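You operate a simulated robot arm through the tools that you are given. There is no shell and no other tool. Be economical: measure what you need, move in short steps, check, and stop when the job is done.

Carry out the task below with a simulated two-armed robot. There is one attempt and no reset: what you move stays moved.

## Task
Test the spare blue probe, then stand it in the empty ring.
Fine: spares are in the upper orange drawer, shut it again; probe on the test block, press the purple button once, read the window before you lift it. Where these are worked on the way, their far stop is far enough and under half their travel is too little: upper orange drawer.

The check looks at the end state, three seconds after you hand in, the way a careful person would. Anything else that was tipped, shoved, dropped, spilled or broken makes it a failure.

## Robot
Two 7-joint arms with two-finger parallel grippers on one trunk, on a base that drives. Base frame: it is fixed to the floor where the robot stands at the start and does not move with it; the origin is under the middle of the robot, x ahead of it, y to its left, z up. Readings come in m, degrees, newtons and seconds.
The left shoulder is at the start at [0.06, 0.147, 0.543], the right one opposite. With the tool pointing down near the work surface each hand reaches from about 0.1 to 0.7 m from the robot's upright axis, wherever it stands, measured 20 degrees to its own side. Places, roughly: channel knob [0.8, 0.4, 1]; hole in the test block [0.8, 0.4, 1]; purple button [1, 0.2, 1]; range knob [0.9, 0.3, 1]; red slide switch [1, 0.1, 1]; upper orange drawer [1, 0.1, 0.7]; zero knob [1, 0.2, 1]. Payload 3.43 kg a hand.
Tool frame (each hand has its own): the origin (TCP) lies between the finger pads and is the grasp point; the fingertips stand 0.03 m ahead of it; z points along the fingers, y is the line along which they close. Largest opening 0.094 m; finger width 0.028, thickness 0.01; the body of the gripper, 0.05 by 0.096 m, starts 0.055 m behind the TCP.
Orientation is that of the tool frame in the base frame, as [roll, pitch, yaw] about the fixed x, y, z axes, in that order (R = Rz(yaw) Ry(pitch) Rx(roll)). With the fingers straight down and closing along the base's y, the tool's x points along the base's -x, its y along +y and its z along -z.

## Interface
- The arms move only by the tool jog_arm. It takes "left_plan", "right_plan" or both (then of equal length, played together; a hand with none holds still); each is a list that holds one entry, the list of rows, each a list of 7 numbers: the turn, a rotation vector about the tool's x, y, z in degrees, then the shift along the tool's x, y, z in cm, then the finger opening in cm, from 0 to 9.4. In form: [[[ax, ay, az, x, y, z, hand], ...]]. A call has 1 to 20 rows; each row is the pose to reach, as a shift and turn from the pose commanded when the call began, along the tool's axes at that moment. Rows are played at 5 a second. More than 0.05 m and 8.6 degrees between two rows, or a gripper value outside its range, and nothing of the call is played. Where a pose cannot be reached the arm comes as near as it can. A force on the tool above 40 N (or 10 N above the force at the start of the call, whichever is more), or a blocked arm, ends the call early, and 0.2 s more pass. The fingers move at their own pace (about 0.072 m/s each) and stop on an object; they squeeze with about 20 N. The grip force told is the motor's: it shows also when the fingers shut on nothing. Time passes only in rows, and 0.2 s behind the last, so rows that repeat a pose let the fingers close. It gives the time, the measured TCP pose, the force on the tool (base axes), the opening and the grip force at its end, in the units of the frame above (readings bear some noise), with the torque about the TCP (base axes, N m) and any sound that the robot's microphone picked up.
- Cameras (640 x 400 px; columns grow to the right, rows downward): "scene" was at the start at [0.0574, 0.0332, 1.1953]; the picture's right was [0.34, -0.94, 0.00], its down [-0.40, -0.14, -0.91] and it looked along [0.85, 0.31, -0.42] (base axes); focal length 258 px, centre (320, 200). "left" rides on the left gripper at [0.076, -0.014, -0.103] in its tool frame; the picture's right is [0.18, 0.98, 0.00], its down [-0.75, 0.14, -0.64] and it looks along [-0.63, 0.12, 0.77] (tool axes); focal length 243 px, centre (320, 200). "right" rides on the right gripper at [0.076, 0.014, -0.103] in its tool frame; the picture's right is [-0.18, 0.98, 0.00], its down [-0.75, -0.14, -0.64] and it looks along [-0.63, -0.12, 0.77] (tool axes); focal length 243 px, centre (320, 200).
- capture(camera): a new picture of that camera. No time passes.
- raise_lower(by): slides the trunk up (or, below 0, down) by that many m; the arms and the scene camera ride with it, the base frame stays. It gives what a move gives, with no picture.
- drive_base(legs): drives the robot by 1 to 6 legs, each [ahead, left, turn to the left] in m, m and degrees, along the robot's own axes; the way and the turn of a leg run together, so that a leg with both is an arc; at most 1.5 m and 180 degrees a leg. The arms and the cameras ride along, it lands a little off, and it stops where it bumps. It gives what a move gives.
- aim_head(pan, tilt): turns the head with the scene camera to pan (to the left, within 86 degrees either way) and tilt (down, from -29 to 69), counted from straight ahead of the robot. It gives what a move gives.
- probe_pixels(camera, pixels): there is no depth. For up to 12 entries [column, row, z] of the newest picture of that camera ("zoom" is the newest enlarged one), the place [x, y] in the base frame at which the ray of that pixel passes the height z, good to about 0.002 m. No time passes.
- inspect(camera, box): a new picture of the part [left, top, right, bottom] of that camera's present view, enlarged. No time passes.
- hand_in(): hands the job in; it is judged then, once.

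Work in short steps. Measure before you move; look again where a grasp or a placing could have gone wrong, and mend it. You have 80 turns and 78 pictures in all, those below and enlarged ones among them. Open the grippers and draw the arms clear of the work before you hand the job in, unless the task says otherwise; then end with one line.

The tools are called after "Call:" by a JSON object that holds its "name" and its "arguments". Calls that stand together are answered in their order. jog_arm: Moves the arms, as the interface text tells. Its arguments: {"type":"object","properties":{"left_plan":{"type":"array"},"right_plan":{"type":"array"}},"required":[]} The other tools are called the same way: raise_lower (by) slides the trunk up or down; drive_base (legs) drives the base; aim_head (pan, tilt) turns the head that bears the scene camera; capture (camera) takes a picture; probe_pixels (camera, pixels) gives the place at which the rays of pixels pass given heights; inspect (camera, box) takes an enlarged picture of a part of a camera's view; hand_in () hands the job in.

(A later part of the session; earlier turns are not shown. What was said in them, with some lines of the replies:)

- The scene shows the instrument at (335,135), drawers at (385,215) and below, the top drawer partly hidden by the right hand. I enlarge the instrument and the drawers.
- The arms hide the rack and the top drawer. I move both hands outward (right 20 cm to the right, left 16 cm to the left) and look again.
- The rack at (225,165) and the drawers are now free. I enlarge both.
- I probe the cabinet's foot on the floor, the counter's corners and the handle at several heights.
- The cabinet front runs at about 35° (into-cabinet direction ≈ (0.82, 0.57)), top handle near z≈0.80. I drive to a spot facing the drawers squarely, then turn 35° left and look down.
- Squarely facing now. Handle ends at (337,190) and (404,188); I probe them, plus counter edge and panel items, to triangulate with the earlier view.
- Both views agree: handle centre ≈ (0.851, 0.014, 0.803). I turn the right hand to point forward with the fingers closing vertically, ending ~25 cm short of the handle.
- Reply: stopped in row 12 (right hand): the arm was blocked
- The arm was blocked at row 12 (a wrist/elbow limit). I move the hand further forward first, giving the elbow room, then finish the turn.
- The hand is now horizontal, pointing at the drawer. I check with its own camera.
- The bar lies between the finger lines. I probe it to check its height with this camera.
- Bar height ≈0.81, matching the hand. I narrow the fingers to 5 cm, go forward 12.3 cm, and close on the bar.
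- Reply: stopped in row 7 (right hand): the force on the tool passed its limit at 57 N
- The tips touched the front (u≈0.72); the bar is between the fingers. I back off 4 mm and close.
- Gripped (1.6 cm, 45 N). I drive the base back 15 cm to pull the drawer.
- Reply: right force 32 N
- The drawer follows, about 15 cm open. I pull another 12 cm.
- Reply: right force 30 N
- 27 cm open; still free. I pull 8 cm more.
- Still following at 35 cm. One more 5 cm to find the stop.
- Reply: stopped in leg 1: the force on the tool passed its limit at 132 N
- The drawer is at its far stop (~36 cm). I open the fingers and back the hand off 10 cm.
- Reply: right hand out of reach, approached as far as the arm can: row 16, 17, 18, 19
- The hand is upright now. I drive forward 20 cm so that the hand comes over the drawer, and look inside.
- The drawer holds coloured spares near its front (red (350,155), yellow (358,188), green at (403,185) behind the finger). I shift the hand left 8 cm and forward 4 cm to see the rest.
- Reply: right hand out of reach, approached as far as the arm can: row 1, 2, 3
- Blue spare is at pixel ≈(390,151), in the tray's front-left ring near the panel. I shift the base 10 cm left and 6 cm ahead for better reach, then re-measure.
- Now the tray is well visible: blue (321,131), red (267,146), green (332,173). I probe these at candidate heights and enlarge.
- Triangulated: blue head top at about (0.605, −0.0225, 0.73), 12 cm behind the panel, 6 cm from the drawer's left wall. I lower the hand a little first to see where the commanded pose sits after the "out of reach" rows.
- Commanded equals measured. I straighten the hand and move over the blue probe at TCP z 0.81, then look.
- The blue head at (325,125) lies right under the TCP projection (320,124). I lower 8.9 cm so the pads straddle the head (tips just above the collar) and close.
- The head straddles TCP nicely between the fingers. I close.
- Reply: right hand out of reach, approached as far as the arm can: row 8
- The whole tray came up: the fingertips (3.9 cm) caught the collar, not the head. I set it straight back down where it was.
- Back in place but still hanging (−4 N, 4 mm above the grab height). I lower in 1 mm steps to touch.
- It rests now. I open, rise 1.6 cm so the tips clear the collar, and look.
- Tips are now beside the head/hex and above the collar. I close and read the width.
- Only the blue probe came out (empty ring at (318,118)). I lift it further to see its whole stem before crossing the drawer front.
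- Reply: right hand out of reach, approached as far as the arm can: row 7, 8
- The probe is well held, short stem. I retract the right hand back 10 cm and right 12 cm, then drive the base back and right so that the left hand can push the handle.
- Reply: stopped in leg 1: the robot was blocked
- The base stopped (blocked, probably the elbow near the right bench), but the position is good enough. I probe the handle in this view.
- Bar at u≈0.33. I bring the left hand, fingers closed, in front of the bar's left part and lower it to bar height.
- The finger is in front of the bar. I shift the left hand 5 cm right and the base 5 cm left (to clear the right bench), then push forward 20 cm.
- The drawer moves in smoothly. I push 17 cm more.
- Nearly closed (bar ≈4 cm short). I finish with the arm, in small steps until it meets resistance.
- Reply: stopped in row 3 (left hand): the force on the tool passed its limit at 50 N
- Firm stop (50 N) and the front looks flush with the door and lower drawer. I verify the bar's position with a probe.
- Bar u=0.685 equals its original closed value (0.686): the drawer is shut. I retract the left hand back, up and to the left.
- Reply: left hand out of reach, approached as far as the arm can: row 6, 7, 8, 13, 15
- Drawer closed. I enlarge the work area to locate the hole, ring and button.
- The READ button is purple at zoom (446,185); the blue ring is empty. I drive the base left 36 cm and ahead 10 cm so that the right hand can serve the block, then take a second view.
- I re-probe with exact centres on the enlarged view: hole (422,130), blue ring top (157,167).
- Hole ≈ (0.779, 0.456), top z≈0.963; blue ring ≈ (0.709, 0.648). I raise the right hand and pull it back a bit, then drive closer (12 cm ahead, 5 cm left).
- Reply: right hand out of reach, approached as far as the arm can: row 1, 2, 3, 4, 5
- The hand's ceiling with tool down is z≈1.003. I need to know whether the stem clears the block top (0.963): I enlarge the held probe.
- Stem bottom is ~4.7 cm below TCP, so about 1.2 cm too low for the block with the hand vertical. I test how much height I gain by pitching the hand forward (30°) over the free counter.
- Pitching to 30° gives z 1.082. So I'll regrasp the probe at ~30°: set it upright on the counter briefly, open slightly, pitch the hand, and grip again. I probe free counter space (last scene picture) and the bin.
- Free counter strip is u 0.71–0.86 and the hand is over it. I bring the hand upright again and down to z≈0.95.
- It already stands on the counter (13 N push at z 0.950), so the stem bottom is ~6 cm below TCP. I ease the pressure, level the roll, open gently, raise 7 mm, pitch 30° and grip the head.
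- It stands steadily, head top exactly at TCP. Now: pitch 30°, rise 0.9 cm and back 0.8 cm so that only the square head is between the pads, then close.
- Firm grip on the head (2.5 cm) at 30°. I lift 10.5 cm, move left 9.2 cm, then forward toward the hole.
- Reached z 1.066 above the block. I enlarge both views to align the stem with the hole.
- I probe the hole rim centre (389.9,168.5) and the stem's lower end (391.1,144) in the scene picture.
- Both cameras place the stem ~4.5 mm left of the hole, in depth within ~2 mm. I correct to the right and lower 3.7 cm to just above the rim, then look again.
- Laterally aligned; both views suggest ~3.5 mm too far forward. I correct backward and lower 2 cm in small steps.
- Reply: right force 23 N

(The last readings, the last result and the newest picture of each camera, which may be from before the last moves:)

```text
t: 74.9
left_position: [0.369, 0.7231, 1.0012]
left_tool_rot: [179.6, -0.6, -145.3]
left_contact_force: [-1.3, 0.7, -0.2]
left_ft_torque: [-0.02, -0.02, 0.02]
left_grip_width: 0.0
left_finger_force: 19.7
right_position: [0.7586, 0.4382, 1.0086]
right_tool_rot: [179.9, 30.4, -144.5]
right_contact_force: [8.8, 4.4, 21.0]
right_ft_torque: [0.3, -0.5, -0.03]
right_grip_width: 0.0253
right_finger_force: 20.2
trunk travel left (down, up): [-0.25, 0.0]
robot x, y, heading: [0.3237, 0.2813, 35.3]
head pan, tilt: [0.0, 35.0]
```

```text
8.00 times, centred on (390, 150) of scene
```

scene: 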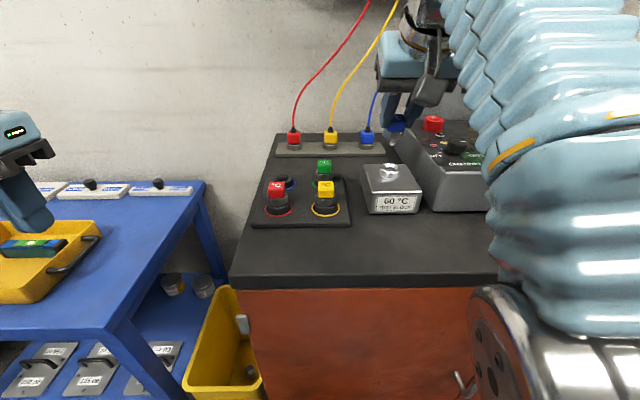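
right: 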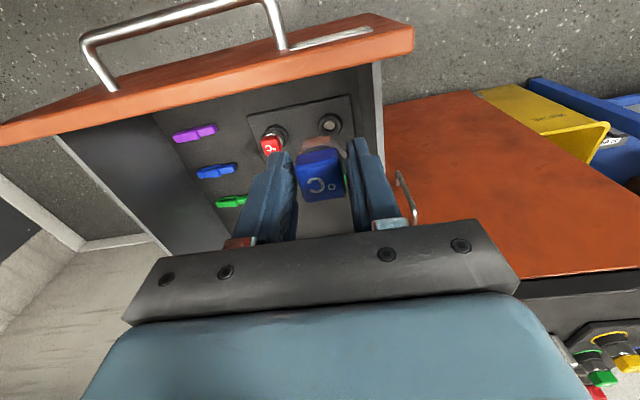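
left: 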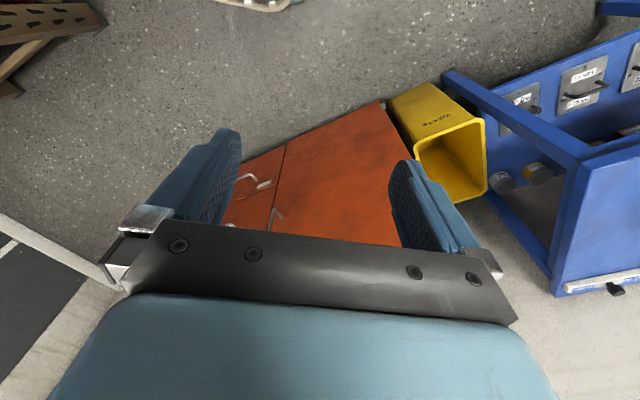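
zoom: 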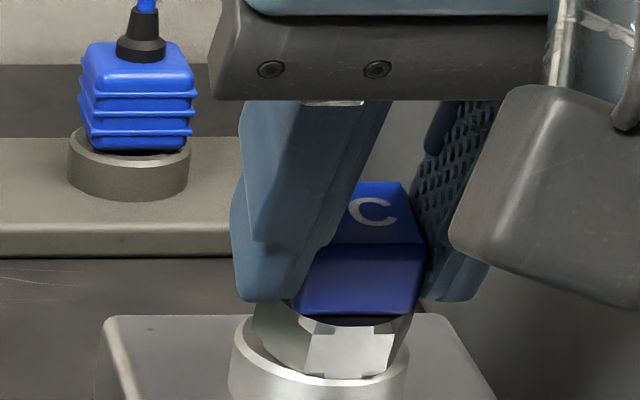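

The hex is at the rim with 21 N; it seems seated. I ease up 1 mm and open the fingers a little to let it settle, then look.

Call:
{"name": "jog_arm", "arguments": {"right_plan": [[[0, 0, 0, -0.05, 0, -0.09, 0], [0, 0, 0, -0.05, 0, -0.09, 3.5], [0, 0, 0, -0.05, 0, -0.09, 4.5], [0, 0, 0, -0.05, 0, -0.09, 4.5]]]}}

Call:
{"name": "inspect", "arguments": {"camera": "scene", "box": [350, 125, 430, 175]}}

```text
t: 75.9
left_position: [0.3685, 0.7227, 1.0002]
left_tool_rot: [179.6, -0.7, -145.3]
left_contact_force: [-1.2, 0.3, 0.4]
left_ft_torque: [-0.01, -0.02, -0.01]
left_grip_width: 0.0
left_finger_force: 20.0
right_position: [0.758, 0.4381, 1.0087]
right_tool_rot: [-180.0, 30.0, -144.6]
right_contact_force: [0.5, 0.2, -0.1]
right_ft_torque: [0.0, -0.02, 0.01]
right_grip_width: 0.0448
right_finger_force: 0.1
trunk travel left (down, up): [-0.25, 0.0]
robot x, y, heading: [0.3262, 0.2829, 35.3]
head pan, tilt: [0.0, 35.0]
```

```text
8.00 times, centred on (390, 150) of scene
```

zoom: 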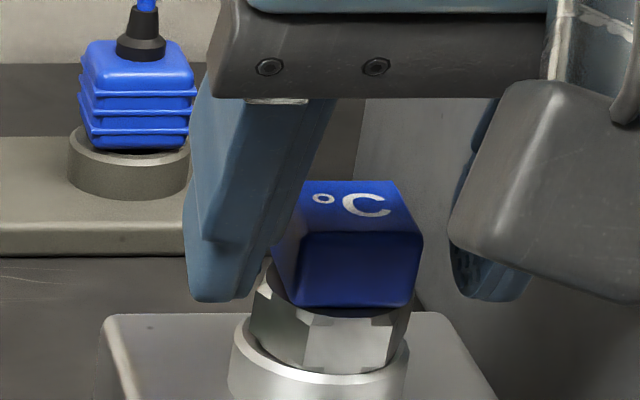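

The probe stands in the block by itself. I withdraw the hand 9 cm along its axis and look at the seat and the window.

Call:
{"name": "jog_arm", "arguments": {"right_plan": [[[0, 0, 0, 0, 0, -2, 4.5], [0, 0, 0, 0, 0, -4.5, 5], [0, 0, 0, 0, 0, -7, 5], [0, 0, 0, 0, 0, -9, 5], [0, 0, 0, 0, 0, -9, 5]]]}}

Call:
{"name": "inspect", "arguments": {"camera": "scene", "box": [340, 60, 660, 260]}}

Call:
{"name": "inspect", "arguments": {"camera": "right", "box": [220, 80, 420, 205]}}

```text
t: 77.1
left_position: [0.368, 0.724, 1.0004]
left_tool_rot: [179.6, -0.7, -145.2]
left_contact_force: [-0.7, -0.2, 0.1]
left_ft_torque: [0.0, 0.01, 0.01]
left_grip_width: 0.0
left_finger_force: 19.5
right_position: [0.722, 0.4114, 1.0876]
right_tool_rot: [-179.9, 30.1, -144.6]
right_contact_force: [0.7, 0.1, 0.0]
right_ft_torque: [0.03, -0.03, -0.02]
right_grip_width: 0.05
right_finger_force: 0.1
trunk travel left (down, up): [-0.25, 0.0]
robot x, y, heading: [0.3259, 0.2858, 35.5]
head pan, tilt: [0.0, 35.0]
```

```text
refused: 660 is not a number from 0 to 640
```

```text
3.20 times, centred on (320, 142) of right
```

zoom: 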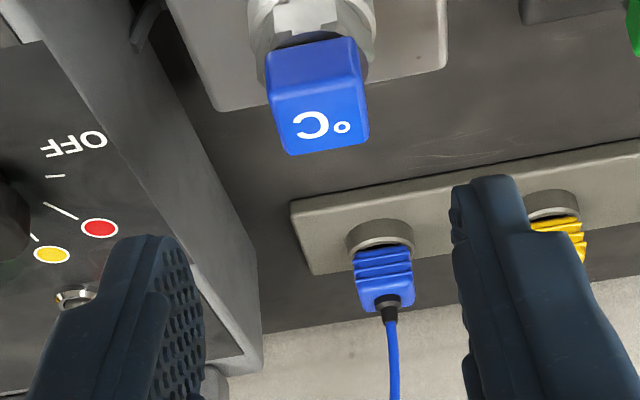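

The probe sits in the block. I pull the hand back 10 cm, drive the base right 32 cm and view the READ button with the head turned.

Call:
{"name": "jog_arm", "arguments": {"right_plan": [[[0, 0, 0, 3.5, 0, -2, 5], [0, 0, 0, 7, 0, -4, 2], [0, 0, 0, 8.66, 0, -5, 0], [0, 0, 0, 8.66, 0, -5, 0], [0, 0, 0, 8.66, 0, -5, 0]]]}}

Call:
{"name": "drive_base", "arguments": {"legs": [[0, -0.3, -0.3]]}}

Call:
{"name": "capture", "arguments": {"camera": "scene"}}

```text
t: 78.3
left_position: [0.3693, 0.7237, 1.0012]
left_tool_rot: [179.6, -0.6, -145.2]
left_contact_force: [0.4, 0.7, 0.4]
left_ft_torque: [0.02, 0.02, -0.02]
left_grip_width: 0.0
left_finger_force: 19.8
right_position: [0.6397, 0.3535, 1.0864]
right_tool_rot: [179.9, 30.1, -144.6]
right_contact_force: [0.2, 0.4, -0.3]
right_ft_torque: [0.01, 0.0, 0.02]
right_grip_width: 0.0002
right_finger_force: 19.9
trunk travel left (down, up): [-0.25, 0.0]
robot x, y, heading: [0.3271, 0.2843, 35.4]
head pan, tilt: [0.0, 35.0]
```

```text
t: 80.3
left_position: [0.5392, 0.4837, 1.0003]
left_tool_rot: [179.6, -0.7, -145.3]
left_contact_force: [-0.9, 0.1, -0.5]
left_ft_torque: [-0.01, -0.01, 0.0]
left_grip_width: 0.0001
left_finger_force: 19.8
right_position: [0.8082, 0.1132, 1.0868]
right_tool_rot: [-180.0, 30.2, -144.7]
right_contact_force: [-0.1, 0.2, -0.4]
right_ft_torque: [-0.02, -0.01, -0.01]
right_grip_width: 0.0
right_finger_force: 20.1
trunk travel left (down, up): [-0.25, 0.0]
robot x, y, heading: [0.4902, 0.0459, 35.1]
head pan, tilt: [0.0, 35.0]
```

```text
13 pictures are left
```

scene: 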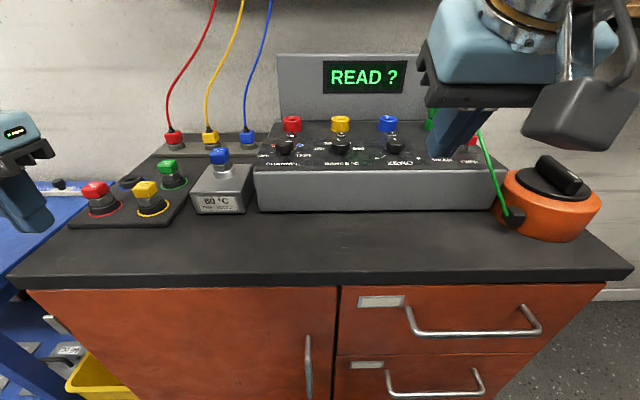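

The window now says "READ ?" — the probe is sensed. The finger hides the button, so I move the hand 9 cm right and enlarge that area.

Call:
{"name": "jog_arm", "arguments": {"right_plan": [[[0, 0, 0, 0, -4.5, 0, 0], [0, 0, 0, 0, -9, 0, 0], [0, 0, 0, 0, -9, 0, 0]]]}}

Call:
{"name": "inspect", "arguments": {"camera": "scene", "box": [370, 100, 498, 180]}}

```text
t: 81.1
left_position: [0.54, 0.4833, 0.9996]
left_tool_rot: [179.6, -0.8, -145.3]
left_contact_force: [-0.6, -0.1, -0.7]
left_ft_torque: [-0.01, 0.01, -0.01]
left_grip_width: 0.0
left_finger_force: 20.0
right_position: [0.8608, 0.038, 1.0889]
right_tool_rot: [-180.0, 30.2, -144.6]
right_contact_force: [-0.1, -0.2, -0.3]
right_ft_torque: [0.01, 0.0, 0.0]
right_grip_width: 0.0001
right_finger_force: 19.8
trunk travel left (down, up): [-0.25, 0.0]
robot x, y, heading: [0.4918, 0.0428, 35.2]
head pan, tilt: [0.0, 35.0]
```

```text
5.00 times, centred on (434, 140) of scene
```

zoom: 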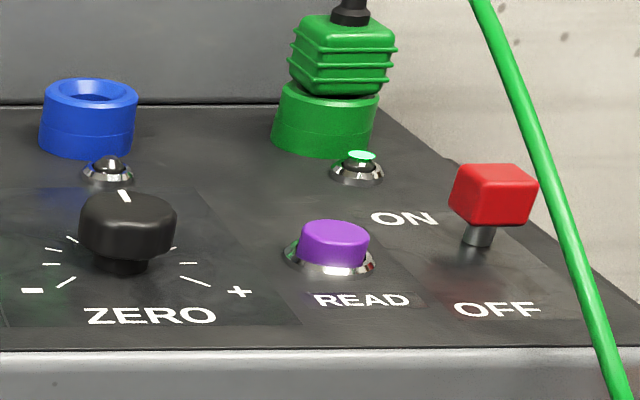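

Button top centre at zoom (334,236). I probe it at several heights to cross with the earlier view.

Call:
{"name": "probe_pixels", "arguments": {"camera": "zoom", "pixels": [[334, 234, 0.97], [334, 234, 0.98], [334, 234, 0.99], [334, 234, 1.0], [332, 262, 0.97], [332, 262, 0.98], [498, 185, 1.0], [125, 208, 1.0]]}}

```text
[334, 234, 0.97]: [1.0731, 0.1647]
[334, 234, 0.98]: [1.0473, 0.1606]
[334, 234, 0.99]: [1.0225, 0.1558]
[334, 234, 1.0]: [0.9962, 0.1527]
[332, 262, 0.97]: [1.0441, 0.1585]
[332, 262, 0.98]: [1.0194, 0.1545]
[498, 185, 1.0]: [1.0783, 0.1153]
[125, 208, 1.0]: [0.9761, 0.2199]
```

Button ≈ (1.018, 0.156, 0.991). I bring the closed fingertips over it, ~2 cm above, and check with the scene view.

Call:
{"name": "jog_arm", "arguments": {"right_plan": [[[0, 0, 0, -3.4, 0.1, 1.93, 0], [0, 0, 0, -6.7, 0.2, 3.86, 0], [0, 0, 0, -10, 0.3, 5.8, 0], [0, 0, 0, -13.4, 0.5, 7.7, 0], [0, 0, 0, -16.7, 0.6, 9.65, 0], [0, 0, 0, -15.6, 0.6, 11.5, 0], [0, 0, 0, -14.5, 0.6, 13.4, 0], [0, 0, 0, -14.5, 0.6, 13.4, 0]]]}}

Call:
{"name": "inspect", "arguments": {"camera": "scene", "box": [370, 80, 530, 180]}}

```text
t: 82.9
left_position: [0.5391, 0.4831, 1.0007]
left_tool_rot: [179.5, -0.7, -145.2]
left_contact_force: [0.4, 0.8, -0.4]
left_ft_torque: [0.01, 0.03, -0.02]
left_grip_width: 0.0002
left_finger_force: 19.9
right_position: [1.0152, 0.1569, 1.0426]
right_tool_rot: [-180.0, 30.0, -144.6]
right_contact_force: [-0.8, -0.1, 0.1]
right_ft_torque: [0.0, 0.0, 0.0]
right_grip_width: 0.0002
right_finger_force: 20.4
trunk travel left (down, up): [-0.25, 0.0]
robot x, y, heading: [0.4923, 0.0425, 35.1]
head pan, tilt: [0.0, 35.0]
```

```text
4.00 times, centred on (450, 130) of scene
```

zoom: 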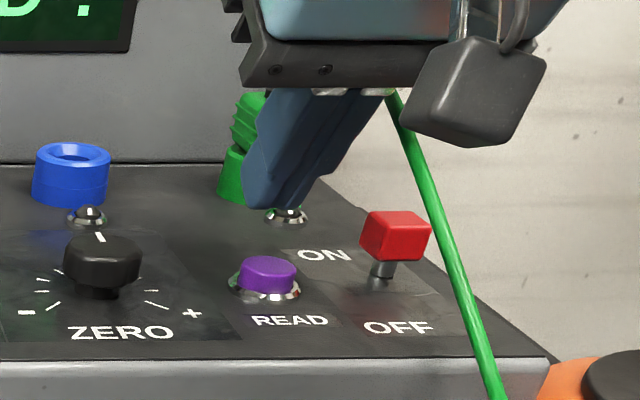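

I probe the fingertip's visible lower edge and the button in this zoom to compare with the known tip position.

Call:
{"name": "probe_pixels", "arguments": {"camera": "zoom", "pixels": [[275, 209, 1.0096], [275, 209, 1.016], [275, 209, 1.02], [267, 266, 0.98], [267, 266, 0.99], [267, 266, 1.0], [285, 214, 0.97]]}}

```text
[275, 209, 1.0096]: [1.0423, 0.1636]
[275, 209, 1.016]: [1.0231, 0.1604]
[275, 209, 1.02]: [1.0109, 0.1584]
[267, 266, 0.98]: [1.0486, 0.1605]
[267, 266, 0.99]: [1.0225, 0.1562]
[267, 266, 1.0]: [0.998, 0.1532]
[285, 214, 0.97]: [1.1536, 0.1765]
```

The tip is over the button but ~0.8 cm too far forward. I step back 0.8 cm, press down slowly to 3.1 cm and rise again, once.

Call:
{"name": "jog_arm", "arguments": {"right_plan": [[[0, 0, 0, 0.69, 0, -0.4, 0], [0, 0, 0, 1.44, 0, 0.9, 0], [0, 0, 0, 1.69, 0, 1.33, 0], [0, 0, 0, 1.84, 0, 1.59, 0], [0, 0, 0, 1.99, 0, 1.85, 0], [0, 0, 0, 2.14, 0, 2.11, 0], [0, 0, 0, 2.24, 0, 2.28, 0], [0, 0, 0, 2.24, 0, 2.28, 0], [0, 0, 0, 1.84, 0, 1.59, 0], [0, 0, 0, 0.69, 0, -0.4, 0], [0, 0, 0, 0, 0, -1.6, 0]]]}}

Call:
{"name": "inspect", "arguments": {"camera": "scene", "box": [280, 40, 536, 200]}}

```text
t: 84.5
left_position: [0.5388, 0.4837, 1.0007]
left_tool_rot: [179.5, -0.6, -145.3]
left_contact_force: [0.5, 0.0, 0.5]
left_ft_torque: [-0.02, 0.0, 0.0]
left_grip_width: 0.0
left_finger_force: 20.4
right_position: [1.009, 0.1523, 1.0179]
right_tool_rot: [179.8, 31.1, -144.7]
right_contact_force: [6.1, 3.0, 12.4]
right_ft_torque: [0.2, -0.19, 0.04]
right_grip_width: 0.0001
right_finger_force: 20.1
trunk travel left (down, up): [-0.25, 0.0]
robot x, y, heading: [0.4925, 0.0448, 35.2]
head pan, tilt: [0.0, 35.0]
heard: click
stopped in row 8 (right hand): the force on the tool passed its limit at 43 N (the readings are from after the stop); the commanded pose is now the measured one
```

```text
2.50 times, centred on (408, 120) of scene
```

zoom: 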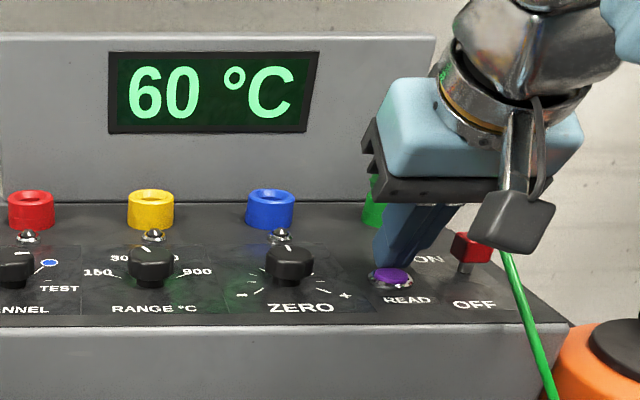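

Click, and the window reads "60 °C" with the probe still in the block. Now I raise and retract the right hand while pitching the left hand 30° and raising it, then drive left 27 cm.

Call:
{"name": "jog_arm", "arguments": {"right_plan": [[[0, 0, 0, -1, 0, -1.73, 0], [0, 0, 0, -2, 0, -3.46, 0], [0, 0, 0, 1.5, 0, -5.5, 0], [0, 0, 0, 5, 0, -7.5, 0], [0, 0, 0, 8.5, 0, -9.5, 0], [0, 0, 0, 12, 0, -11.5, 0], [0, 0, 0, 15.3, 0, -13.5, 0], [0, 0, 0, 15.3, 0, -13.5, 0]]], "left_plan": [[[0, 0, 0, 0, 0, 0, 5], [0, -7.5, 0, 0, 0, -0.5, 5], [0, -15, 0, 0, 0, -1.5, 5], [0, -22.5, 0, 0, 0, -3, 5], [0, -30, 0, 0, 0, -5, 5], [0, -30, 0, 0, 0, -7, 5], [0, -30, 0, 0, 0, -8, 5], [0, -30, 0, 0, 0, -8, 5]]]}}

Call:
{"name": "drive_base", "arguments": {"legs": [[0, 0.27, 0]]}}

Call:
{"name": "capture", "arguments": {"camera": "scene"}}

```text
t: 86.3
left_position: [0.5522, 0.4845, 1.0898]
left_tool_rot: [179.5, 29.3, -145.6]
left_contact_force: [0.1, -0.8, 0.4]
left_ft_torque: [0.0, 0.0, 0.0]
left_grip_width: 0.05
left_finger_force: 0.1
left hand out of reach, approached as far as the arm can: row 4, 5, 6, 7, 8
right_position: [0.8445, 0.0349, 1.0538]
right_tool_rot: [179.8, 30.8, -144.8]
right_contact_force: [-0.7, -0.6, -0.1]
right_ft_torque: [-0.03, 0.02, 0.01]
right_grip_width: 0.0001
right_finger_force: 20.0
trunk travel left (down, up): [-0.25, 0.0]
robot x, y, heading: [0.4915, 0.0435, 35.2]
head pan, tilt: [0.0, 35.0]
```

```text
t: 88.2
left_position: [0.395, 0.713, 1.0893]
left_tool_rot: [179.6, 29.5, -145.7]
left_contact_force: [-0.6, 0.2, 0.2]
left_ft_torque: [-0.04, 0.04, 0.05]
left_grip_width: 0.0497
left_finger_force: 0.2
right_position: [0.687, 0.2615, 1.0545]
right_tool_rot: [179.9, 30.7, -145.0]
right_contact_force: [0.2, 0.2, 0.4]
right_ft_torque: [0.0, 0.02, 0.01]
right_grip_width: 0.0
right_finger_force: 19.7
trunk travel left (down, up): [-0.25, 0.0]
robot x, y, heading: [0.3353, 0.2681, 35.0]
head pan, tilt: [0.0, 35.0]
```

```text
9 pictures are left
```

scene: 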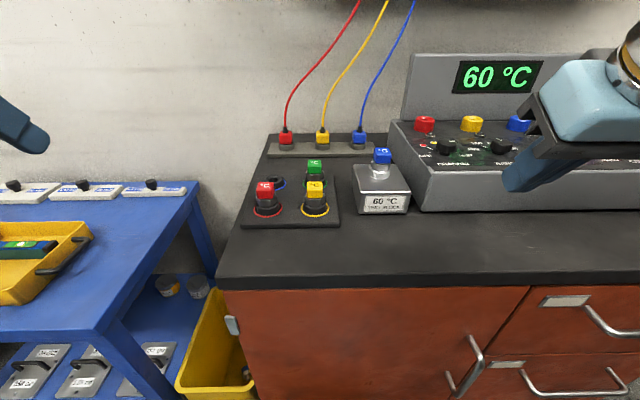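

The probe stands in the block, window still 60 °C. I shift the base 10 cm right so that the left hand reaches both block and ring comfortably.

Call:
{"name": "drive_base", "arguments": {"legs": [[0, -0.1, 0]]}}

```text
t: 89.4
left_position: [0.4547, 0.6274, 1.0896]
left_tool_rot: [179.6, 29.3, -145.8]
left_contact_force: [-0.1, -0.8, -0.1]
left_ft_torque: [-0.02, 0.0, 0.0]
left_grip_width: 0.0502
left_finger_force: 0.2
right_position: [0.745, 0.1769, 1.0544]
right_tool_rot: [179.8, 30.8, -145.2]
right_contact_force: [0.0, 0.6, 0.2]
right_ft_torque: [-0.02, 0.01, -0.01]
right_grip_width: 0.0
right_finger_force: 20.1
trunk travel left (down, up): [-0.25, 0.0]
robot x, y, heading: [0.394, 0.1838, 34.9]
head pan, tilt: [0.0, 35.0]
```

I swing the left hand (pitched, fingers open 5 cm) to the point 9 cm behind the probe along the tool axis.

Call:
{"name": "jog_arm", "arguments": {"left_plan": [[[0, 0, 0, -1.08, -4.1, 0.62, 5], [0, 0, 0, -2.16, -8.2, 1.25, 5], [0, 0, 0, -3.24, -12.3, 1.87, 5], [0, 0, 0, -4.32, -16.4, 2.5, 5], [0, -0.3, -0.3, -5.4, -20.5, 3.1, 5], [0, -0.5, -0.6, -6.5, -24.6, 3.7, 5], [-0.1, -0.7, -1, -7.6, -28.7, 4.35, 5], [-0.1, -0.7, -1, -8.63, -32.9, 4.98, 5], [-0.1, -0.7, -1, -8.63, -32.9, 4.98, 5]]]}}

Call:
{"name": "capture", "arguments": {"camera": "left"}}

```text
t: 91.4
left_position: [0.7241, 0.414, 1.087]
left_tool_rot: [179.9, 30.0, -144.7]
left_contact_force: [0.6, 0.3, -0.2]
left_ft_torque: [0.01, -0.01, 0.01]
left_grip_width: 0.0499
left_finger_force: 0.1
right_position: [0.7454, 0.1765, 1.0539]
right_tool_rot: [179.9, 30.8, -145.1]
right_contact_force: [-0.1, 0.1, 0.5]
right_ft_torque: [0.0, 0.02, -0.02]
right_grip_width: 0.0
right_finger_force: 19.9
trunk travel left (down, up): [-0.25, 0.0]
robot x, y, heading: [0.393, 0.1871, 34.8]
head pan, tilt: [0.0, 35.0]
```

```text
8 pictures are left
```

left: 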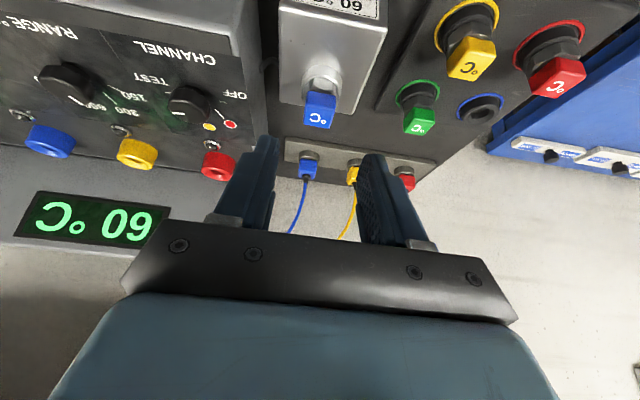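

The blue head at (320,112) is exactly on the tool's approach line; the blue ring shows at (482,107). I advance 8.9 cm along the tool and close.

Call:
{"name": "jog_arm", "arguments": {"left_plan": [[[0, 0, 0, 0.17, 0, 3, 5], [0, 0, 0, 0.17, 0, 6, 5], [0, 0, 0, 0.17, 0, 8, 5], [0, 0, 0, 0.17, 0, 8.9, 5], [0, 0, 0, 0.17, 0, 8.9, 3], [0, 0, 0, 0.17, 0, 8.9, 0], [0, 0, 0, 0.17, 0, 8.9, 0], [0, 0, 0, 0.17, 0, 8.9, 0]]]}}

Call:
{"name": "inspect", "arguments": {"camera": "left", "box": [240, 80, 560, 200]}}

```text
t: 93.2
left_position: [0.7582, 0.4387, 1.008]
left_tool_rot: [180.0, 30.0, -144.6]
left_contact_force: [-0.7, 0.2, -0.2]
left_ft_torque: [-0.02, 0.02, -0.01]
left_grip_width: 0.0253
left_finger_force: 20.0
right_position: [0.7448, 0.1755, 1.0543]
right_tool_rot: [179.9, 30.8, -145.1]
right_contact_force: [-0.1, -0.3, -0.1]
right_ft_torque: [-0.01, 0.01, -0.02]
right_grip_width: 0.0
right_finger_force: 19.7
trunk travel left (down, up): [-0.25, 0.0]
robot x, y, heading: [0.3922, 0.1866, 34.7]
head pan, tilt: [0.0, 35.0]
```

```text
2.00 times, centred on (400, 140) of left
```

zoom: 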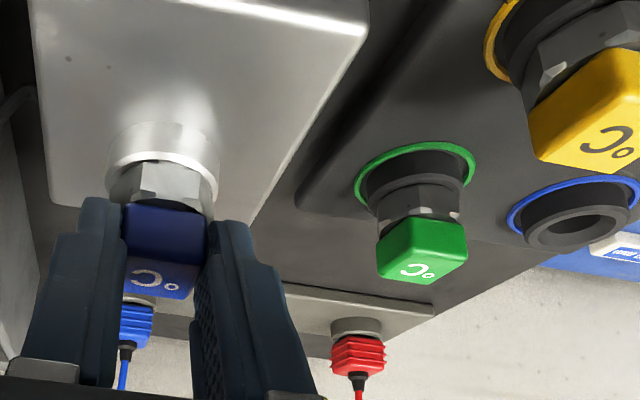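

Gripped (2.5 cm). I probe the blue ring's opening at zoom (577,222) from this new viewpoint.

Call:
{"name": "probe_pixels", "arguments": {"camera": "zoom", "pixels": [[577, 222, 0.9], [577, 222, 0.91], [577, 222, 0.92], [577, 222, 0.93], [577, 222, 0.94], [180, 175, 0.965], [180, 175, 0.975]]}}

Call:
{"name": "probe_pixels", "arguments": {"camera": "scene", "pixels": [[277, 182, 0.91], [277, 182, 0.92], [277, 182, 0.93], [277, 182, 0.94]]}}

```text
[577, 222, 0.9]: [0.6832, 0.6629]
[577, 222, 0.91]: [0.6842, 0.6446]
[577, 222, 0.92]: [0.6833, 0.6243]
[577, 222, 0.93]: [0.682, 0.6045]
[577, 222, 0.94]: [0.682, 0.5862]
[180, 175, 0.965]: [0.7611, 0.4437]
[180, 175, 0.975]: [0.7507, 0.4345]
```

```text
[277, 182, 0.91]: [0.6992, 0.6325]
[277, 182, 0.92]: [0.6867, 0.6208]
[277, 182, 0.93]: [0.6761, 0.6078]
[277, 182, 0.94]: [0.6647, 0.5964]
```

Ring ≈ (0.683, 0.617), collar top ≈0.924. I lift 5.5 cm straight up, move left 18.9 cm and forward 3.4 cm, descend to z≈1.02 over the ring, and look.

Call:
{"name": "jog_arm", "arguments": {"left_plan": [[[0, 0, 0, -0.5, 0, -0.87, 0], [0, 0, 0, -1.5, 0, -2.6, 0], [0, 0, 0, -2.75, 0, -4.76, 0], [0, 0, 0, -2.75, 4.7, -4.76, 0], [0, 0, 0, -2.75, 9.4, -4.76, 0], [0, 0, 0, -3.75, 13.8, -4.2, 0], [0, 0, 0, -4.75, 17, -3.6, 0], [0, 0, 0, -5.69, 18.9, -3.06, 0], [0, 0, 0, -3.7, 18.9, 0.4, 0], [0, 0, 0, -3.7, 18.9, 0.4, 0]]]}}

Call:
{"name": "inspect", "arguments": {"camera": "left", "box": [240, 40, 400, 140]}}

Call:
{"name": "inspect", "arguments": {"camera": "scene", "box": [280, 120, 420, 220]}}

```text
t: 95.4
left_position: [0.6766, 0.6115, 1.0229]
left_tool_rot: [180.0, 30.0, -144.7]
left_contact_force: [-0.1, 0.5, -1.2]
left_ft_torque: [-0.01, 0.02, 0.04]
left_grip_width: 0.0251
left_finger_force: 19.5
right_position: [0.7453, 0.1767, 1.0554]
right_tool_rot: [179.8, 30.8, -145.1]
right_contact_force: [-0.2, 0.1, -0.7]
right_ft_torque: [-0.02, 0.03, -0.01]
right_grip_width: 0.0
right_finger_force: 19.8
trunk travel left (down, up): [-0.25, 0.0]
robot x, y, heading: [0.3919, 0.1868, 34.7]
head pan, tilt: [0.0, 35.0]
```

```text
4.00 times, centred on (320, 90) of left
```

zoom: 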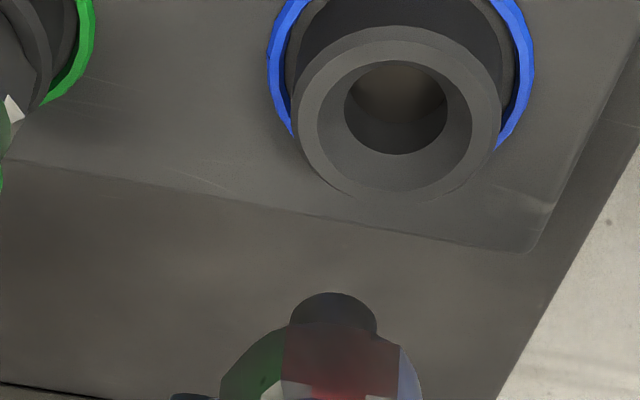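

```text
4.00 times, centred on (350, 170) of scene
```

zoom: 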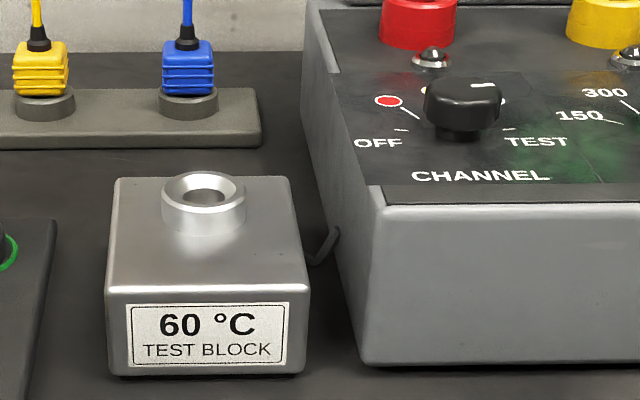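

In the hand view the ring opening (398,112) vs stem (333,312): by ray geometry the ring lies ~0.8 cm left and ~0.4 cm forward. I correct and lower 3.4 cm, then look.

Call:
{"name": "jog_arm", "arguments": {"left_plan": [[[0, 0, 0, -0.35, 0.78, 0.2, 0], [0, 0, 0, 0.5, 0.78, 1.7, 0], [0, 0, 0, 1.35, 0.78, 3.14, 0], [0, 0, 0, 1.35, 0.78, 3.14, 0]]]}}

Call:
{"name": "inspect", "arguments": {"camera": "left", "box": [240, 50, 400, 150]}}

```text
t: 96.4
left_position: [0.6768, 0.6199, 0.9894]
left_tool_rot: [-179.9, 30.0, -144.5]
left_contact_force: [-0.6, 0.5, -1.2]
left_ft_torque: [0.01, -0.02, -0.01]
left_grip_width: 0.0253
left_finger_force: 20.5
right_position: [0.7462, 0.1777, 1.0551]
right_tool_rot: [179.8, 30.8, -145.1]
right_contact_force: [-0.3, -0.4, 0.1]
right_ft_torque: [-0.01, 0.02, -0.02]
right_grip_width: 0.0
right_finger_force: 19.9
trunk travel left (down, up): [-0.25, 0.0]
robot x, y, heading: [0.3926, 0.1832, 34.6]
head pan, tilt: [0.0, 35.0]
```

```text
4.00 times, centred on (320, 100) of left
```

zoom: 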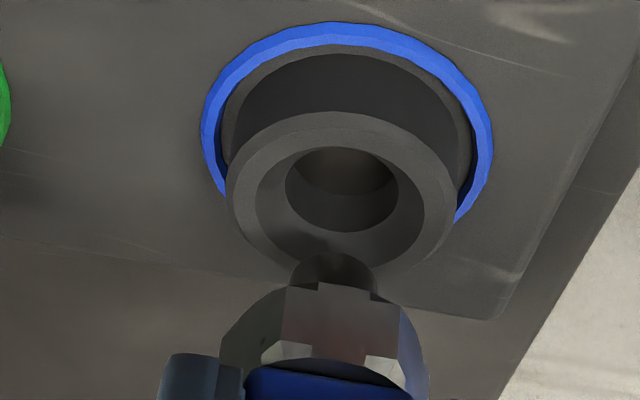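

Ring opening and stem now agree within ~1–2 mm (rim z≈0.919). I lower the remaining ~2.9 cm in small steps.

Call:
{"name": "jog_arm", "arguments": {"left_plan": [[[0, 0, 0, 0.4, 0, 0.75, 0], [0, 0, 0, 0.75, 0, 1.4, 0], [0, 0, 0, 1.0, 0, 1.82, 0], [0, 0, 0, 1.2, 0, 2.16, 0], [0, 0, 0, 1.3, 0, 2.34, 0], [0, 0, 0, 1.4, 0, 2.51, 0], [0, 0, 0, 1.4, 0, 2.51, 0]]]}}

```text
t: 97.1
left_position: [0.6738, 0.6197, 0.9784]
left_tool_rot: [-179.4, 31.1, -144.4]
left_contact_force: [-10.6, -5.8, 17.5]
left_ft_torque: [-0.08, 0.26, 0.08]
left_grip_width: 0.026
left_finger_force: 19.8
right_position: [0.7443, 0.1747, 1.0545]
right_tool_rot: [179.8, 30.9, -145.0]
right_contact_force: [-0.1, -0.2, 0.1]
right_ft_torque: [0.01, 0.0, 0.0]
right_grip_width: 0.0
right_finger_force: 20.0
trunk travel left (down, up): [-0.25, 0.0]
robot x, y, heading: [0.3938, 0.1844, 34.7]
head pan, tilt: [0.0, 35.0]
stopped in row 3 (left hand): the force on the tool passed its limit at 45 N (the readings are from after the stop); the commanded pose is now the measured one
```

Contact at the rim, pushed back (−12 N along forward): the stem is too far forward. I rise 6 mm and look.

Call:
{"name": "jog_arm", "arguments": {"left_plan": [[[0, 0, 0, -0.3, 0, -0.52, 0], [0, 0, 0, -0.3, 0, -0.52, 0]]]}}

Call:
{"name": "inspect", "arguments": {"camera": "left", "box": [240, 60, 400, 160]}}

```text
t: 97.7
left_position: [0.6764, 0.6216, 0.9811]
left_tool_rot: [-179.7, 30.7, -144.5]
left_contact_force: [-0.8, -0.4, -0.1]
left_ft_torque: [0.01, -0.02, 0.0]
left_grip_width: 0.0253
left_finger_force: 20.7
right_position: [0.7453, 0.1767, 1.0532]
right_tool_rot: [179.8, 30.8, -145.1]
right_contact_force: [-0.2, 0.1, 0.5]
right_ft_torque: [0.02, 0.01, 0.02]
right_grip_width: 0.0003
right_finger_force: 19.5
trunk travel left (down, up): [-0.25, 0.0]
robot x, y, heading: [0.393, 0.1855, 34.6]
head pan, tilt: [0.0, 35.0]
```

```text
4.00 times, centred on (320, 110) of left
```

zoom: 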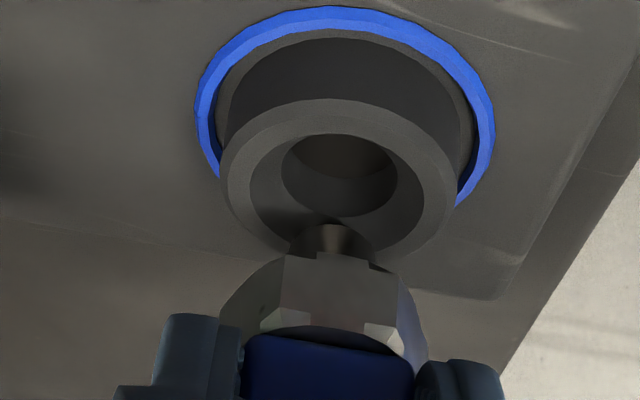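

Using the observed contact height (rim ≈0.925) the ring centre is ~0.8 cm behind the stem. I rise a little, move back 0.8 cm, and lower gently again.

Call:
{"name": "jog_arm", "arguments": {"left_plan": [[[-0.3, 0.7, 0, -0.2, 0, -0.35, 0], [-0.3, 0.7, 0, 0.49, -0.1, -0.75, 0], [-0.3, 0.7, 0, 0.69, -0.1, -0.4, 0], [-0.3, 0.7, 0, 0.89, -0.1, -0.05, 0], [-0.3, 0.7, 0, 1.04, -0.1, 0.2, 0], [-0.3, 0.7, 0, 1.19, -0.1, 0.46, 0], [-0.3, 0.7, 0, 1.34, -0.1, 0.72, 0], [-0.3, 0.7, 0, 1.49, -0.1, 0.98, 0], [-0.3, 0.7, 0, 1.54, -0.1, 1.07, 0]]]}}

```text
t: 99.7
left_position: [0.6682, 0.614, 0.9685]
left_tool_rot: [-179.8, 30.6, -144.5]
left_contact_force: [0.6, 4.3, 29.6]
left_ft_torque: [0.28, -0.14, 0.03]
left_grip_width: 0.0253
left_finger_force: 20.2
right_position: [0.7448, 0.1751, 1.0557]
right_tool_rot: [179.9, 30.8, -145.1]
right_contact_force: [0.1, -0.7, 0.0]
right_ft_torque: [-0.01, 0.01, 0.03]
right_grip_width: 0.0
right_finger_force: 20.0
trunk travel left (down, up): [-0.25, 0.0]
robot x, y, heading: [0.3912, 0.1858, 34.9]
head pan, tilt: [0.0, 35.0]
```

Now down to 0.9685 with nearly pure vertical force: it looks seated. I check with the hand camera.

Call:
{"name": "inspect", "arguments": {"camera": "left", "box": [240, 60, 400, 160]}}

```text
4.00 times, centred on (320, 110) of left
```

zoom: 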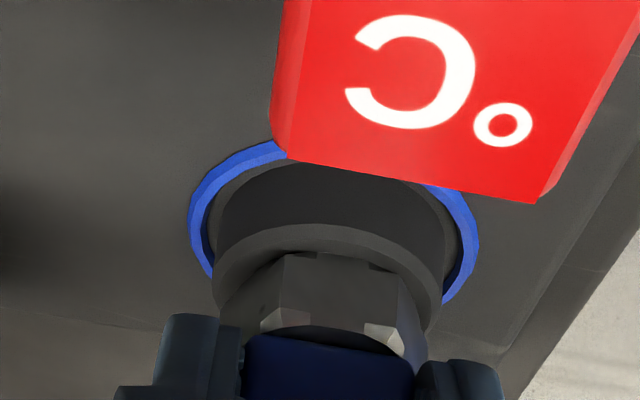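

The hex sits on the rim, centred. I ease, open the fingers, and withdraw 10 cm along the tool axis.

Call:
{"name": "jog_arm", "arguments": {"left_plan": [[[0, 0, 0, -0.08, 0, -0.14, 0], [0, 0, 0, -0.08, 0, -0.14, 3.5], [0, 0, 0, -0.08, 0, -0.14, 5], [0, 0, 0, -0.08, 0, -0.14, 5], [0, 0, 0, -0.08, 0, -2.5, 5], [0, 0, 0, -0.08, 0, -5, 5], [0, 0, 0, -0.08, 0, -8, 5], [0, 0, 0, -0.08, 0, -10, 5], [0, 0, 0, -0.08, 0, -10, 5]]]}}

Call:
{"name": "inspect", "arguments": {"camera": "left", "box": [220, 30, 420, 155]}}

```text
t: 101.7
left_position: [0.6284, 0.5871, 1.0515]
left_tool_rot: [179.9, 30.0, -144.5]
left_contact_force: [-0.7, 0.1, -0.5]
left_ft_torque: [-0.01, 0.02, -0.03]
left_grip_width: 0.0502
left_finger_force: 0.1
right_position: [0.7451, 0.176, 1.0548]
right_tool_rot: [179.8, 30.8, -145.1]
right_contact_force: [-0.5, -0.1, -0.2]
right_ft_torque: [0.0, 0.02, -0.02]
right_grip_width: 0.0
right_finger_force: 20.3
trunk travel left (down, up): [-0.25, 0.0]
robot x, y, heading: [0.3933, 0.1836, 35.1]
head pan, tilt: [0.0, 35.0]
```

```text
3.20 times, centred on (320, 92) of left
5 turns are left
```

zoom: 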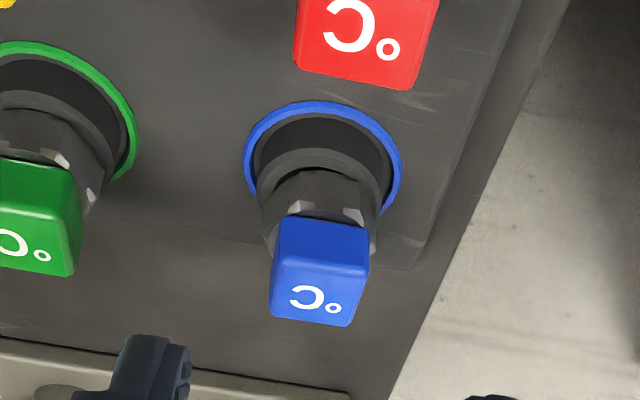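

The blue probe stands upright in the blue ring, like its green neighbour. I drive back 35 cm to draw both arms clear, open the right hand and take a final look.

Call:
{"name": "drive_base", "arguments": {"legs": [[-0.35, 0, 0]]}}

Call:
{"name": "jog_arm", "arguments": {"right_plan": [[[0, 0, 0, 0, 0, 0, 9], [0, 0, 0, 0, 0, 0, 9], [0, 0, 0, 0, 0, 0, 9], [0, 0, 0, 0, 0, 0, 9]]], "left_plan": [[[0, 0, 0, 0, 0, 0, 9], [0, 0, 0, 0, 0, 0, 9], [0, 0, 0, 0, 0, 0, 9], [0, 0, 0, 0, 0, 0, 9]]]}}

Call:
{"name": "capture", "arguments": {"camera": "scene"}}

```text
t: 104.0
left_position: [0.3432, 0.3884, 1.0511]
left_tool_rot: [179.9, 30.0, -144.5]
left_contact_force: [0.5, 0.1, 0.8]
left_ft_torque: [-0.01, 0.0, -0.02]
left_grip_width: 0.0503
left_finger_force: 0.1
right_position: [0.4577, -0.0236, 1.0544]
right_tool_rot: [179.8, 30.7, -145.3]
right_contact_force: [0.7, -0.5, 0.3]
right_ft_torque: [0.03, -0.02, 0.02]
right_grip_width: 0.0
right_finger_force: 20.3
trunk travel left (down, up): [-0.25, 0.0]
robot x, y, heading: [0.1056, -0.0147, 34.9]
head pan, tilt: [0.0, 35.0]
```

```text
t: 105.0
left_position: [0.3422, 0.3877, 1.0513]
left_tool_rot: [179.9, 30.1, -144.5]
left_contact_force: [0.3, -0.2, 1.5]
left_ft_torque: [0.0, 0.01, 0.01]
left_grip_width: 0.0898
left_finger_force: 0.0
right_position: [0.4587, -0.0234, 1.0542]
right_tool_rot: [179.8, 30.7, -145.2]
right_contact_force: [0.5, 0.5, -0.7]
right_ft_torque: [0.0, 0.02, 0.02]
right_grip_width: 0.0898
right_finger_force: 0.1
trunk travel left (down, up): [-0.25, 0.0]
robot x, y, heading: [0.1044, -0.0117, 34.6]
head pan, tilt: [0.0, 35.0]
```

```text
0 pictures are left
4 turns are left
```

scene: 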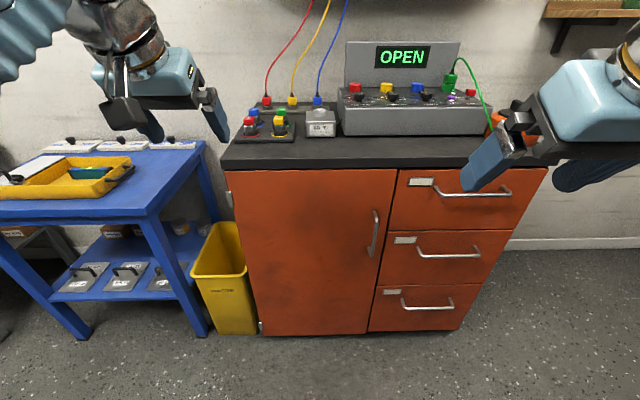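

The drawer is shut, the blue probe is in its ring beside red, yellow and green, the block is empty, and both hands are open and clear. I hand in.

Call:
{"name": "hand_in", "arguments": {}}

```text
The job is handed in.
```

The spare blue probe was tested: one press of the purple button and the window read 60 °C, matching the block. It now stands in the empty blue ring, and the upper orange drawer is shut. On the first grab I lifted the whole spares tray by mistake and set it straight back down in the same place.
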